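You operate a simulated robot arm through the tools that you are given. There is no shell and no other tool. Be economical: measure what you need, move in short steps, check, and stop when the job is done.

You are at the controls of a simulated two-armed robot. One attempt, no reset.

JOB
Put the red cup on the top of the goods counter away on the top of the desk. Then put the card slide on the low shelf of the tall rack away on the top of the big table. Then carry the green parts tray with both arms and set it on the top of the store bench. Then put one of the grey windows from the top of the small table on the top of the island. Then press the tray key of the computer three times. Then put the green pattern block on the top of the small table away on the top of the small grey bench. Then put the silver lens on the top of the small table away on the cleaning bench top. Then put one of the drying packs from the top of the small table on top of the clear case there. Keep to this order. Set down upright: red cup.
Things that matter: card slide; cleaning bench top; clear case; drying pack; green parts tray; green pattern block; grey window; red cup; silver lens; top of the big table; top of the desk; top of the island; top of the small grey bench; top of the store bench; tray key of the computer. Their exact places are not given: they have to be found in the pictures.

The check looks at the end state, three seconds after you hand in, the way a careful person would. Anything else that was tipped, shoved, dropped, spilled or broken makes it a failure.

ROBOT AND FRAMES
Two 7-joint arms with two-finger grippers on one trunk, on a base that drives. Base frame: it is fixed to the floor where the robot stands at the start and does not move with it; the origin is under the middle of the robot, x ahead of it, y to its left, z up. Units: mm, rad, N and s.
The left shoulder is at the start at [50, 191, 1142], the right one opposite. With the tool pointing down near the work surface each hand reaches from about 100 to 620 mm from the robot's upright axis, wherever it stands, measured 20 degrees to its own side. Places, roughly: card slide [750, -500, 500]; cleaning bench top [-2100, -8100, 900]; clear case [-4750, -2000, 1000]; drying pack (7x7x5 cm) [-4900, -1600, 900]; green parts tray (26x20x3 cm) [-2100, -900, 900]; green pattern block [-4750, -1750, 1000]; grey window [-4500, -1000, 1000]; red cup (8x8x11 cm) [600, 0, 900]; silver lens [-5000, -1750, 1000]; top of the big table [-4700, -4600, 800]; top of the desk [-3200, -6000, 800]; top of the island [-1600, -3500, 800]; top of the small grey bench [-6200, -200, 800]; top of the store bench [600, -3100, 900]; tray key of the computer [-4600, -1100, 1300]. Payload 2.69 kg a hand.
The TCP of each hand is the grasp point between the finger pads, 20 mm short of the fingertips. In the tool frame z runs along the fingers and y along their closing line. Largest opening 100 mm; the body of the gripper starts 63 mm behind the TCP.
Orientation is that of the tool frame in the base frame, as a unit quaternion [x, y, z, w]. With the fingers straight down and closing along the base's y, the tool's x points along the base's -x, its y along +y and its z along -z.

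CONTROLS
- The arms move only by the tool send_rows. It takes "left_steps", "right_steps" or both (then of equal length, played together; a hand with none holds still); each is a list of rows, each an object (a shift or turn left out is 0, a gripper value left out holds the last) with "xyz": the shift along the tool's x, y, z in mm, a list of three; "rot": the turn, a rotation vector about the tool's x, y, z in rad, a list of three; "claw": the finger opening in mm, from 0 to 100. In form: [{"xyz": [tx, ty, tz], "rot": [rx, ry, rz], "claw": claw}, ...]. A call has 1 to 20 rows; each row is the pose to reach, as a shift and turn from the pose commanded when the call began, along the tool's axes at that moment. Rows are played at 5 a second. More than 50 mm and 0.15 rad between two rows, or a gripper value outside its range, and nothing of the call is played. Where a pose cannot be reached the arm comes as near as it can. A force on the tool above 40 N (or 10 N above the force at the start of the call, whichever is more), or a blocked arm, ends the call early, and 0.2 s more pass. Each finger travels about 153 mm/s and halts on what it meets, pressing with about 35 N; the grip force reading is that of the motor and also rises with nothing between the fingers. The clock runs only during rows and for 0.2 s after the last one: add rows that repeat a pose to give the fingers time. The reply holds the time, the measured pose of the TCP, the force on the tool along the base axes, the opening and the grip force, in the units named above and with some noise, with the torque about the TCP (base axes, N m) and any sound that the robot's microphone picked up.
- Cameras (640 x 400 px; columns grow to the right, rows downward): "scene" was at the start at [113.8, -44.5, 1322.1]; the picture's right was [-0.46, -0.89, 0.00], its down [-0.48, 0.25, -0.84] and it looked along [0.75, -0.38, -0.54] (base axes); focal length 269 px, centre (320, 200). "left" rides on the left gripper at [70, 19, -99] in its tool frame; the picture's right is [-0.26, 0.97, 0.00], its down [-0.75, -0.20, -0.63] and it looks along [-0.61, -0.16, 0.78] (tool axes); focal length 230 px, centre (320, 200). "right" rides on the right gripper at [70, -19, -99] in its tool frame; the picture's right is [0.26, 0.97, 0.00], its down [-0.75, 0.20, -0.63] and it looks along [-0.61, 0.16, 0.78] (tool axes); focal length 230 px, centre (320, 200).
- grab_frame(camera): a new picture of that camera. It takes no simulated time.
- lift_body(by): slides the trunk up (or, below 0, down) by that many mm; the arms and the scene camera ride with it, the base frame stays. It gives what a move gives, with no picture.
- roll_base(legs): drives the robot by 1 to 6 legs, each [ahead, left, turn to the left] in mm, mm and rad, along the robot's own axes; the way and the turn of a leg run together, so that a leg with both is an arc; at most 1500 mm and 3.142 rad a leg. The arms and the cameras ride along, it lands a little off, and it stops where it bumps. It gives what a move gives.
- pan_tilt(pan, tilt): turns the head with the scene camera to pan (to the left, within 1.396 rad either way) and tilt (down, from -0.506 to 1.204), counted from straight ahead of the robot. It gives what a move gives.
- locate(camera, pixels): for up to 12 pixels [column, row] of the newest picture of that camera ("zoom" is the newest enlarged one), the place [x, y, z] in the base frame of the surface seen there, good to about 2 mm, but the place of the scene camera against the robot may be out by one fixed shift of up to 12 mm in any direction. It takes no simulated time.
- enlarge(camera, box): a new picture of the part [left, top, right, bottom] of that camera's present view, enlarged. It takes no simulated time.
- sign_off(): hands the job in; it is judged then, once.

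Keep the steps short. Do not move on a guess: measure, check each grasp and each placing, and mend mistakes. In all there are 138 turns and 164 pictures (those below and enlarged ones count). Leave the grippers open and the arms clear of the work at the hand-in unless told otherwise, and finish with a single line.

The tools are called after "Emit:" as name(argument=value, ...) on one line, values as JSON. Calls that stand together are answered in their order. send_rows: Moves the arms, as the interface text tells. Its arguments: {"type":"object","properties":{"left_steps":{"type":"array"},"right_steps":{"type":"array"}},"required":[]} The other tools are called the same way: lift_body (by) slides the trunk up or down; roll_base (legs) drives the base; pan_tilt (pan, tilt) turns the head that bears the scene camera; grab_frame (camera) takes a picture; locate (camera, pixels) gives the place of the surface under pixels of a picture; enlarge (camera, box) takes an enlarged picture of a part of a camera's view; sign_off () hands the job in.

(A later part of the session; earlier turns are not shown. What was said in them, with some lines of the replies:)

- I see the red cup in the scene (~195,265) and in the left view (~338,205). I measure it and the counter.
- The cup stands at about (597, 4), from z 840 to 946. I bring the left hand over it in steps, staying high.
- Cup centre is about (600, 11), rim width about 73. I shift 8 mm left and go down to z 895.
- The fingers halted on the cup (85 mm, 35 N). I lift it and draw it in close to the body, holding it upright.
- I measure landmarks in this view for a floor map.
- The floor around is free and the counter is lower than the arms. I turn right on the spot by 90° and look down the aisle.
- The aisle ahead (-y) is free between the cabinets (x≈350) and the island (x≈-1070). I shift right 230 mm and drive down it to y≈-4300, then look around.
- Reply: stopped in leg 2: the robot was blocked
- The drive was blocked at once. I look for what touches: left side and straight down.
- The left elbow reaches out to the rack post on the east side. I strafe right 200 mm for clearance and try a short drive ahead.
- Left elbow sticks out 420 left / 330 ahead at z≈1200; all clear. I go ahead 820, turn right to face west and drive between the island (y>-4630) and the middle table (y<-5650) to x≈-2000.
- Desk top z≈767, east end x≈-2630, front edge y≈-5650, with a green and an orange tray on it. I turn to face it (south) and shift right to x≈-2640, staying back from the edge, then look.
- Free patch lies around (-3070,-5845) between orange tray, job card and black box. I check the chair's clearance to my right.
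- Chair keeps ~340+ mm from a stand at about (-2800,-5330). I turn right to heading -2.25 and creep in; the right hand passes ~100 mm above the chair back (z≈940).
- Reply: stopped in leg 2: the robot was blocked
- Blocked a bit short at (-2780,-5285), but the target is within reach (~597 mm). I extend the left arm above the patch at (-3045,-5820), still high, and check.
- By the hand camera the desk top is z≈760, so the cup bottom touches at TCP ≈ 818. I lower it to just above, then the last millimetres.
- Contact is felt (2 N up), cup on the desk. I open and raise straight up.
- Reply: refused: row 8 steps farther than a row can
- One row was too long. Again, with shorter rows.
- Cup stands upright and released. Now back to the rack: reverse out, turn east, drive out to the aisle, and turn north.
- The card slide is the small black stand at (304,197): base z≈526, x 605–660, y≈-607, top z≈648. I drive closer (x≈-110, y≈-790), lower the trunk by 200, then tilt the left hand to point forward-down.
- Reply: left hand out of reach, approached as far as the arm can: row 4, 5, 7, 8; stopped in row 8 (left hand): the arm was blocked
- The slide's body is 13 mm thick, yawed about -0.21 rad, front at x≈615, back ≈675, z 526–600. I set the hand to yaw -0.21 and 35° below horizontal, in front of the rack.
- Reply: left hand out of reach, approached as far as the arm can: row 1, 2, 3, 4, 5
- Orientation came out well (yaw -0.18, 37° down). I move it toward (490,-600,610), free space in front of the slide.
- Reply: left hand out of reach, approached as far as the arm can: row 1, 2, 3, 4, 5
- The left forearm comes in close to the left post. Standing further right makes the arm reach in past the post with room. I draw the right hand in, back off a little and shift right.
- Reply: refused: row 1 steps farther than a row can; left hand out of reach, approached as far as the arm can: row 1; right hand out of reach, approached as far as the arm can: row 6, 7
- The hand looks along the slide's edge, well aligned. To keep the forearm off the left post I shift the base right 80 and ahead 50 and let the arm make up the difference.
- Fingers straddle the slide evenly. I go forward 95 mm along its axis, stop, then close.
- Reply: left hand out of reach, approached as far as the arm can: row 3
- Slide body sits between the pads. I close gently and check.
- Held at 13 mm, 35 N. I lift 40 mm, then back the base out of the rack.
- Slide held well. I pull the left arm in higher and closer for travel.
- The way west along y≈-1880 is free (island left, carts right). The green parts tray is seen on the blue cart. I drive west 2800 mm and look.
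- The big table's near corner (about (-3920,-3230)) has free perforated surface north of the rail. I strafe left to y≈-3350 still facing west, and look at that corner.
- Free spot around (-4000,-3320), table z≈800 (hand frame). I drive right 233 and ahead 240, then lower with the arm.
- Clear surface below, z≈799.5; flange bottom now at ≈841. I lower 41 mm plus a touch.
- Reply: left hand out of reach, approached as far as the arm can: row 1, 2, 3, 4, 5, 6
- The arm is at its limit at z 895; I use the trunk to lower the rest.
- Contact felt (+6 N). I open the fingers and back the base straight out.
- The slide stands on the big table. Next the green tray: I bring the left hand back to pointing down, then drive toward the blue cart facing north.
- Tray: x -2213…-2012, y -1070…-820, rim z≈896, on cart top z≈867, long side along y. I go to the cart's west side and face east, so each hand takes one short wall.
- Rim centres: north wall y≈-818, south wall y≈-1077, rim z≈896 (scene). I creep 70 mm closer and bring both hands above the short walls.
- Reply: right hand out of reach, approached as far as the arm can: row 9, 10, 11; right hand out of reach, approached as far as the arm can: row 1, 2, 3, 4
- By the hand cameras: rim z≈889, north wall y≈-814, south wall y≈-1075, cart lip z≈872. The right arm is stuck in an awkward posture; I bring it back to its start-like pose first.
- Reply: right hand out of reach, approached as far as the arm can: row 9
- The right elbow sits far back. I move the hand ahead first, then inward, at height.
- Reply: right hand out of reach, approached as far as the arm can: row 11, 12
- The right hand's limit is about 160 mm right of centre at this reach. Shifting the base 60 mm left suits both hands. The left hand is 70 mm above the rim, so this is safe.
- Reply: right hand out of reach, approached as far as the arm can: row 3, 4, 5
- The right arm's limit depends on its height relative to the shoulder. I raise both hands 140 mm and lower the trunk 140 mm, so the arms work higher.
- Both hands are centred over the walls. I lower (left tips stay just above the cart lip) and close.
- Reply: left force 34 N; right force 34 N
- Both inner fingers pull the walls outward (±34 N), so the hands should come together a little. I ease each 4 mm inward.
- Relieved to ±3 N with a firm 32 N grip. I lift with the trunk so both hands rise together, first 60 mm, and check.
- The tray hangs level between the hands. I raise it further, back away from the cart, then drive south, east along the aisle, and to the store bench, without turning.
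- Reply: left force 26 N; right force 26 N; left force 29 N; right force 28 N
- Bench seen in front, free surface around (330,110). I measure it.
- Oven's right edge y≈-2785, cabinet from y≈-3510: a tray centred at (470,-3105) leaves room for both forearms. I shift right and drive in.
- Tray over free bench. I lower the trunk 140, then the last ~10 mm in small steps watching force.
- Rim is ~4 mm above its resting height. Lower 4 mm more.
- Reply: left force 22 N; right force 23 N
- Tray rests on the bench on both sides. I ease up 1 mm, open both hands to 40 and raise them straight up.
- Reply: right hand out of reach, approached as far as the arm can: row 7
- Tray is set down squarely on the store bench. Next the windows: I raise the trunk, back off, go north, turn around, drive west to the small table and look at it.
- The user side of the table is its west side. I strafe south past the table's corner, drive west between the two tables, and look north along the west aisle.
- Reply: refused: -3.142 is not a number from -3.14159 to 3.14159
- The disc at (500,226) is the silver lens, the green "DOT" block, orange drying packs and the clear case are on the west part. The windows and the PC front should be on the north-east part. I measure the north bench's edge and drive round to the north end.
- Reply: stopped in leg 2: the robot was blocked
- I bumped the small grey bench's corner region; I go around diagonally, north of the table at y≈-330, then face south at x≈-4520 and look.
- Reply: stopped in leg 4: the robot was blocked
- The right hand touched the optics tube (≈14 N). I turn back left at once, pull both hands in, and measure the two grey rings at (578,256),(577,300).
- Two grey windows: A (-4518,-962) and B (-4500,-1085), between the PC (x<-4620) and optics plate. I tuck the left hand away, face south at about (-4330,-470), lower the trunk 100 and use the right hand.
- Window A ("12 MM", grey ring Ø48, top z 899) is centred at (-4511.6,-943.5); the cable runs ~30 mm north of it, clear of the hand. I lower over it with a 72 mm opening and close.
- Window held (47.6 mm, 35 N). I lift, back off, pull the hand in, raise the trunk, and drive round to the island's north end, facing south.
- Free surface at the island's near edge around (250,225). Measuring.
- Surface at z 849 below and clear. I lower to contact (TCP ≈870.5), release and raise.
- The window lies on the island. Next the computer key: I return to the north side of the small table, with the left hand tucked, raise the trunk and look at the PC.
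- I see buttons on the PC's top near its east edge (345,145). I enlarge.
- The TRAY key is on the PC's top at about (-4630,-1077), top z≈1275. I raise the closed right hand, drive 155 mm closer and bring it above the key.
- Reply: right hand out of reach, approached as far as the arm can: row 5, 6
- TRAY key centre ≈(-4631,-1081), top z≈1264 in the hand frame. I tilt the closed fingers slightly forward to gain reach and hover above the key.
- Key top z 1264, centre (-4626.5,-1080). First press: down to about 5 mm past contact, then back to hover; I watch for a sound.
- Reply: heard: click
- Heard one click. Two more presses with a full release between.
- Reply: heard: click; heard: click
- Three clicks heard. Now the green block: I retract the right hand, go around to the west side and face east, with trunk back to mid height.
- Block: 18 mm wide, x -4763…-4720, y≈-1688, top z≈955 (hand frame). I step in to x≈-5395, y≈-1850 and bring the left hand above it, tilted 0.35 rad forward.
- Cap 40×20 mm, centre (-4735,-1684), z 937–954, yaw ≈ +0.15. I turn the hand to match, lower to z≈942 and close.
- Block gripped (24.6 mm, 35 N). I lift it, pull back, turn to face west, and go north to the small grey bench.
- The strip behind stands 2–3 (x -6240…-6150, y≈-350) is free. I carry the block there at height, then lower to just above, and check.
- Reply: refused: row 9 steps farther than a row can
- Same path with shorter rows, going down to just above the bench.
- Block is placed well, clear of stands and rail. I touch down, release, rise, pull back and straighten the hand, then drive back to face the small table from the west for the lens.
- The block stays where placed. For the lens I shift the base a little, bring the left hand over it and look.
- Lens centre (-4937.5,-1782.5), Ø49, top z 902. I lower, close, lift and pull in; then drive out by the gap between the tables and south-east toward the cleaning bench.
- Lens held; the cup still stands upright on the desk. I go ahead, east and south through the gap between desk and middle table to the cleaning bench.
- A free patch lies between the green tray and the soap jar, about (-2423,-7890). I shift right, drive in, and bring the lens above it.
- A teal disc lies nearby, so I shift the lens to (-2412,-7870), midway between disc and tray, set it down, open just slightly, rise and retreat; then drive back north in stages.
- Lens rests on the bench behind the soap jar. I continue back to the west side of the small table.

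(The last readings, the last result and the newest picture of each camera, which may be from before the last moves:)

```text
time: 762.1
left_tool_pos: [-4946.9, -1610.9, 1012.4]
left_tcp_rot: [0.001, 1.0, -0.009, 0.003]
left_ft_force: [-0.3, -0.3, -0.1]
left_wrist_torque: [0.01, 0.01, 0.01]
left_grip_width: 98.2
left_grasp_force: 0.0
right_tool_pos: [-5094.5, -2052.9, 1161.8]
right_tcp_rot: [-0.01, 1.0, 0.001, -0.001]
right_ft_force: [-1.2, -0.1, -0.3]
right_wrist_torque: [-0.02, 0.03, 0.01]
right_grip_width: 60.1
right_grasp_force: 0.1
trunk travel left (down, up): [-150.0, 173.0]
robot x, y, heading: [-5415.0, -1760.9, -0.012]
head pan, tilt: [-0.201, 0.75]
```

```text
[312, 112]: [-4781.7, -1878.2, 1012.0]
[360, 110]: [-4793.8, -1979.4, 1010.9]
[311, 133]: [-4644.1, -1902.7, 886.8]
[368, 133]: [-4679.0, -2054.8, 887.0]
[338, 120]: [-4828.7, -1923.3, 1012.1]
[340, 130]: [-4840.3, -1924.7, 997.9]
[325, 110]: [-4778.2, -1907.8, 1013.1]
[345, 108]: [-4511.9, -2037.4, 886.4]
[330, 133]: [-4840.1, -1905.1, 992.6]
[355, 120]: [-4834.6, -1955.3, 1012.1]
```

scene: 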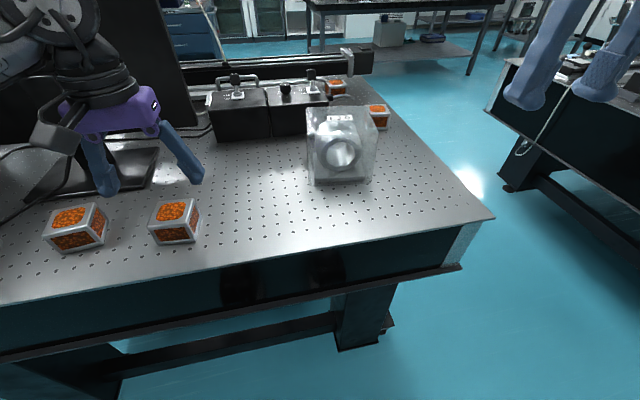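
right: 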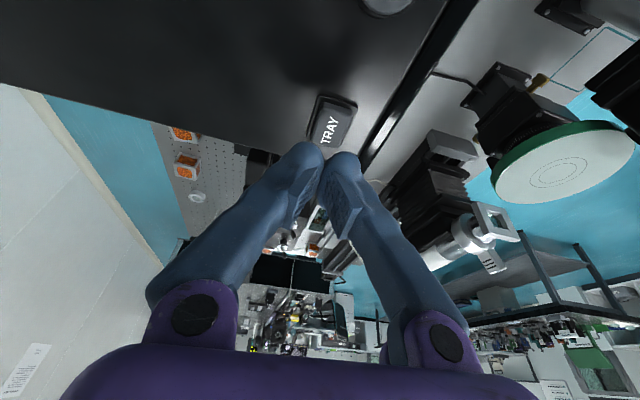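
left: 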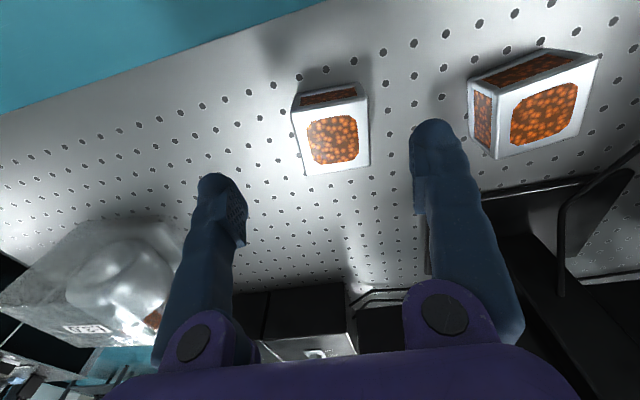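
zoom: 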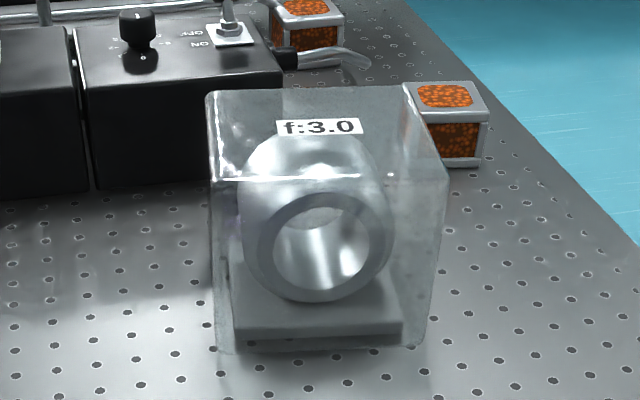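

Pack: centre (-4934.5,-1604), about 56 mm square, top z 930, aligned. Case top: centre ≈(-4829,-1926), z≈1005. I grasp the pack, lift, raise the trunk 150 and strafe right 265.

Emit:
send_rows(left_steps=[{"xyz": [-12.5, 7, 10]}, {"xyz": [-12.5, 7, 50]}, {"xyz": [-12.5, 7, 85]}, {"xyz": [-12.5, 7, 97]}, {"xyz": [-12.5, 7, 97], "claw": 70}, {"xyz": [-12.5, 7, 97], "claw": 45}, {"xyz": [-12.5, 7, 97]}, {"xyz": [-12.5, 7, 97]}, {"xyz": [-12.5, 7, 60]}, {"xyz": [-12.5, 7, 20]}, {"xyz": [-12.5, 7, -10]}])

Emit:
lift_body(by=150)

Emit:
roll_base(legs=[[0, -265, 0.012]])

Emit:
grab_frame(camera="left")

Emit:
grab_frame(camera="scene")

```text
time: 764.5
left_tool_pos: [-4935.7, -1605.3, 1023.8]
left_tcp_rot: [0.0, 1.0, -0.009, 0.001]
left_ft_force: [-0.5, -0.1, -1.3]
left_wrist_torque: [-0.01, 0.0, 0.04]
left_grip_width: 61.4
left_grasp_force: 35.4
right_tool_pos: [-5095.0, -2052.6, 1162.9]
right_tcp_rot: [-0.01, 1.0, 0.002, -0.001]
right_ft_force: [0.2, -0.4, -0.3]
right_wrist_torque: [0.01, -0.05, -0.01]
right_grip_width: 60.0
right_grasp_force: 0.1
trunk travel left (down, up): [-150.0, 173.0]
robot x, y, heading: [-5415.5, -1764.1, -0.02]
head pan, tilt: [-0.201, 0.75]
```

```text
time: 766.3
left_tool_pos: [-4934.0, -1604.9, 1171.9]
left_tcp_rot: [0.0, 1.0, -0.009, 0.002]
left_ft_force: [0.4, -0.9, -1.6]
left_wrist_torque: [0.0, 0.02, -0.01]
left_grip_width: 61.4
left_grasp_force: 35.0
right_tool_pos: [-5094.4, -2052.4, 1312.8]
right_tcp_rot: [-0.011, 1.0, 0.001, -0.001]
right_ft_force: [-0.3, 0.9, -0.1]
right_wrist_torque: [0.0, 0.02, 0.02]
right_grip_width: 60.1
right_grasp_force: 0.1
trunk travel left (down, up): [-300.0, 23.0]
robot x, y, heading: [-5411.8, -1762.0, -0.013]
head pan, tilt: [-0.201, 0.75]
```

```text
time: 769.2
left_tool_pos: [-4938.2, -1865.1, 1173.1]
left_tcp_rot: [-0.005, 1.0, -0.008, 0.002]
left_ft_force: [-0.4, -0.9, -1.6]
left_wrist_torque: [0.01, 0.0, 0.04]
left_grip_width: 61.3
left_grasp_force: 34.6
right_tool_pos: [-5093.6, -2313.9, 1312.5]
right_tcp_rot: [-0.017, 1.0, 0.0, -0.001]
right_ft_force: [-0.2, 0.0, 0.1]
right_wrist_torque: [0.01, 0.0, -0.01]
right_grip_width: 60.0
right_grasp_force: 0.0
trunk travel left (down, up): [-300.0, 23.0]
robot x, y, heading: [-5418.6, -2025.2, -0.005]
head pan, tilt: [-0.201, 0.75]
```

```text
23 pictures are left
```

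left: 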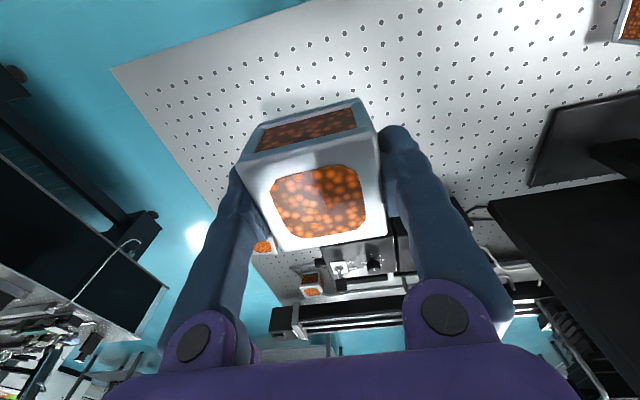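

```text
22 pictures are left
```

scene: 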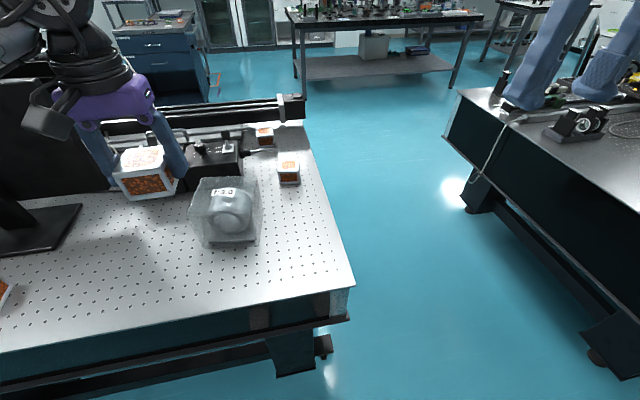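

Pack held firmly. I measure the case top again and bring the pack above it.

Emit:
enlarge(camera="scene", box=[160, 150, 300, 270])

Emit:
locate(camera="scene", pixels=[[203, 184], [255, 181], [258, 203], [195, 206], [225, 190], [225, 200], [205, 195], [250, 195]])

Emit:
send_rows(left_steps=[{"xyz": [-35, -20, 10]}, {"xyz": [-75, -41, 25]}, {"xyz": [-109, -61, 45]}, {"xyz": [-109, -61, 83]}, {"xyz": [-109, -61, 83]}])

Emit:
grab_frame(camera="left")

Emit:
enlarge(camera="scene", box=[130, 110, 330, 270])

```text
3.33 times, centred on (230, 210) of scene
```

zoom: 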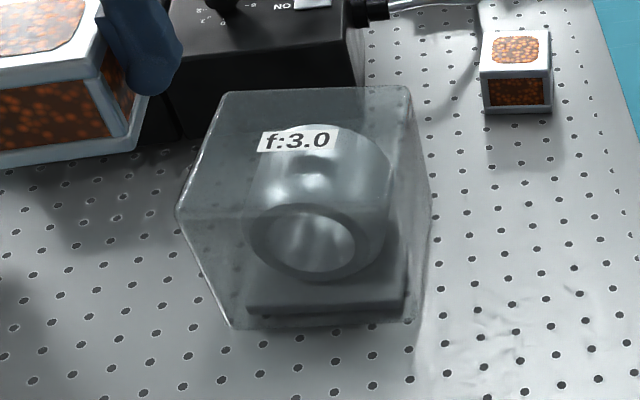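

```text
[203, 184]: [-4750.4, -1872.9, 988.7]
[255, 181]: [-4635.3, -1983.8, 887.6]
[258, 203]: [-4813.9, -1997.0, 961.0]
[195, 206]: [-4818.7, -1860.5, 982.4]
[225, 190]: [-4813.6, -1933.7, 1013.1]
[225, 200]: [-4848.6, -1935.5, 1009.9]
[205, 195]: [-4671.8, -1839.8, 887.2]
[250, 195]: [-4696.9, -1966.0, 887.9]
```

```text
time: 770.4
left_tool_pos: [-4827.3, -1926.0, 1091.7]
left_tcp_rot: [-0.005, 1.0, -0.008, 0.002]
left_ft_force: [0.3, 0.1, -1.6]
left_wrist_torque: [0.0, 0.0, -0.02]
left_grip_width: 61.3
left_grasp_force: 35.1
right_tool_pos: [-5092.9, -2315.6, 1313.0]
right_tcp_rot: [-0.017, 1.0, 0.002, -0.001]
right_ft_force: [0.7, -0.7, -0.2]
right_wrist_torque: [-0.01, -0.01, 0.0]
right_grip_width: 59.9
right_grasp_force: 0.0
trunk travel left (down, up): [-300.0, 23.0]
robot x, y, heading: [-5418.0, -2023.8, -0.002]
head pan, tilt: [-0.201, 0.75]
```

```text
20 pictures are left
```

left: 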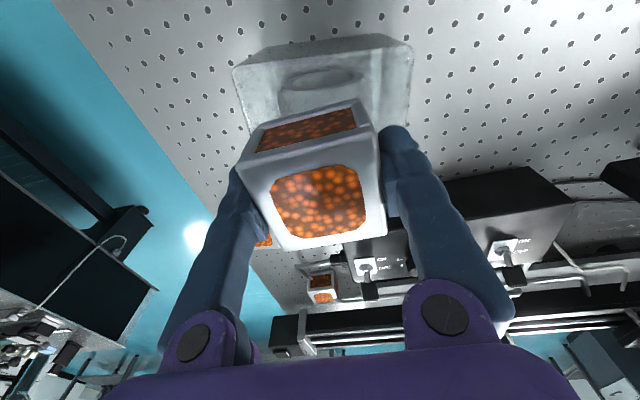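

```text
2.50 times, centred on (230, 190) of scene
```

zoom: 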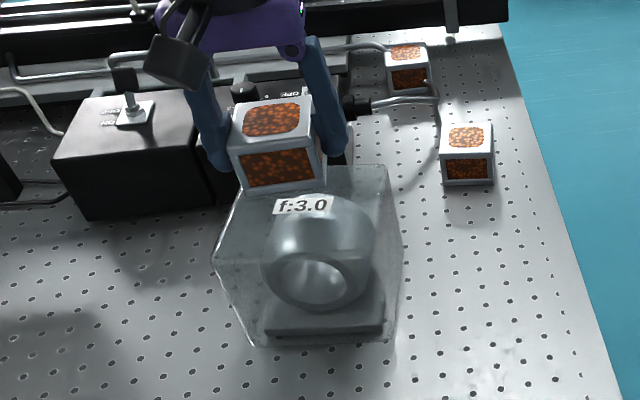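

Emit:
locate(camera="left", pixels=[[240, 72], [405, 52], [320, 62], [400, 112], [250, 118], [395, 85], [350, 85], [258, 95]])

```text
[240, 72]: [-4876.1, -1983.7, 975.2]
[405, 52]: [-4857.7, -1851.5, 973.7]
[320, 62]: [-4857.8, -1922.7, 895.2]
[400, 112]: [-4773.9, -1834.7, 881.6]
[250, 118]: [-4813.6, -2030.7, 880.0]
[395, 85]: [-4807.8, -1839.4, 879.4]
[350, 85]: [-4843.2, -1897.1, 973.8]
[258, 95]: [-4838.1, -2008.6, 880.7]
```

The case top centre works out at about (-4803,-1927), z≈1005. I shift 22 mm ahead and lower to about contact.

Emit:
send_rows(left_steps=[{"xyz": [-22, -1, 0]}, {"xyz": [-22, -1, 25]}, {"xyz": [-22, -1, 42]}, {"xyz": [-22, -1, 47]}, {"xyz": [-22, -1, 49]}, {"xyz": [-22, -1, 50]}, {"xyz": [-22, -1, 50]}])

Emit:
enlarge(camera="scene", box=[130, 110, 330, 270])

```text
time: 772.0
left_tool_pos: [-4805.1, -1927.3, 1041.7]
left_tcp_rot: [-0.005, 1.0, -0.009, 0.002]
left_ft_force: [0.2, 1.0, -0.5]
left_wrist_torque: [0.05, -0.05, -0.01]
left_grip_width: 61.4
left_grasp_force: 35.0
right_tool_pos: [-5094.1, -2312.9, 1312.8]
right_tcp_rot: [-0.018, 1.0, 0.0, -0.001]
right_ft_force: [0.7, -0.1, -0.1]
right_wrist_torque: [0.04, 0.03, 0.01]
right_grip_width: 59.9
right_grasp_force: 0.0
trunk travel left (down, up): [-300.0, 23.0]
robot x, y, heading: [-5416.6, -2025.7, 0.0]
head pan, tilt: [-0.201, 0.75]
```

```text
2.50 times, centred on (230, 190) of scene
```

zoom: 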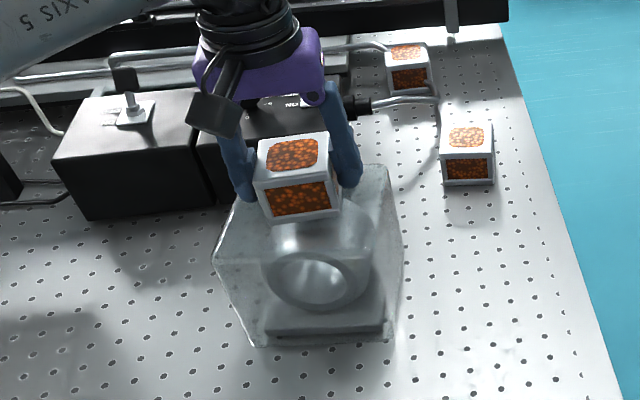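

Pack sits centred on the case top at contact. I press 1 mm, release, rise and withdraw; both grippers open.

Emit:
send_rows(left_steps=[{"xyz": [0, 0, 1]}, {"xyz": [0, 0, 1], "claw": 66}, {"xyz": [0, 0, 1], "claw": 80}, {"xyz": [0, 0, 1]}, {"xyz": [0, 0, -35]}, {"xyz": [0, 0, -75]}, {"xyz": [0, 0, -110]}, {"xyz": [40, 10, -120]}, {"xyz": [85, 20, -120]}, {"xyz": [130, 30, -120]}, {"xyz": [175, 40, -120]}, {"xyz": [220, 50, -120], "claw": 100}, {"xyz": [260, 60, -120]}], right_steps=[{"claw": 60}, {"claw": 60}, {"claw": 60}, {"claw": 60}, {"claw": 60}, {"claw": 60}, {"claw": 60}, {"claw": 60}, {"claw": 60}, {"claw": 80}, {"claw": 100}, {"claw": 100}, {"claw": 100}])

Emit:
roll_base(legs=[[-120, 0, 0]])

Emit:
grab_frame(camera="scene")

Emit:
enlarge(camera="scene", box=[130, 90, 370, 240])

```text
time: 774.8
left_tool_pos: [-5069.4, -1866.6, 1158.8]
left_tcp_rot: [-0.006, 1.0, -0.009, 0.002]
left_ft_force: [-0.5, 0.9, -0.1]
left_wrist_torque: [-0.02, 0.0, 0.03]
left_grip_width: 100.2
left_grasp_force: 0.1
right_tool_pos: [-5094.0, -2312.8, 1312.8]
right_tcp_rot: [-0.016, 1.0, 0.0, -0.001]
right_ft_force: [0.0, 0.5, -1.2]
right_wrist_torque: [0.0, -0.04, 0.02]
right_grip_width: 100.0
right_grasp_force: 0.0
trunk travel left (down, up): [-300.0, 23.0]
robot x, y, heading: [-5419.0, -2025.6, -0.002]
head pan, tilt: [-0.201, 0.75]
```

```text
time: 776.1
left_tool_pos: [-5186.0, -1867.1, 1159.1]
left_tcp_rot: [-0.006, 1.0, -0.008, 0.002]
left_ft_force: [0.3, 0.3, 0.2]
left_wrist_torque: [0.0, 0.0, -0.02]
left_grip_width: 99.9
left_grasp_force: 0.0
right_tool_pos: [-5212.3, -2314.0, 1312.5]
right_tcp_rot: [-0.015, 1.0, 0.001, -0.001]
right_ft_force: [-0.1, 0.1, 0.2]
right_wrist_torque: [-0.01, -0.02, -0.01]
right_grip_width: 99.9
right_grasp_force: 0.1
trunk travel left (down, up): [-300.0, 23.0]
robot x, y, heading: [-5535.1, -2027.2, -0.003]
head pan, tilt: [-0.201, 0.75]
```

```text
17 pictures are left
```

scene: 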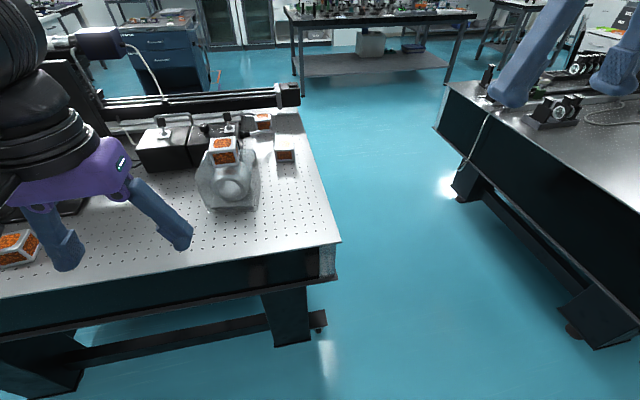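

```text
2.67 times, centred on (250, 165) of scene
```

zoom: 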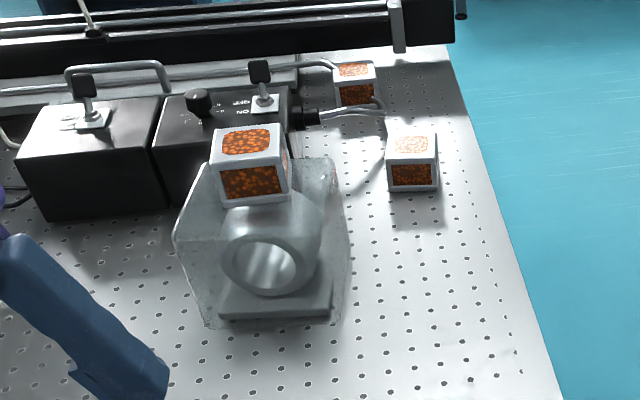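

The drying pack rests on the clear case, both grippers are open and the arms are clear. I hand in.

Emit:
sign_off()

```text
The job is handed in.
```

All eight tasks were done in the order given and handed in; the two bumps on the way, the right hand on the small table's optics tube (about 15 N) and the base probably on the small grey bench, moved nothing that I could see.
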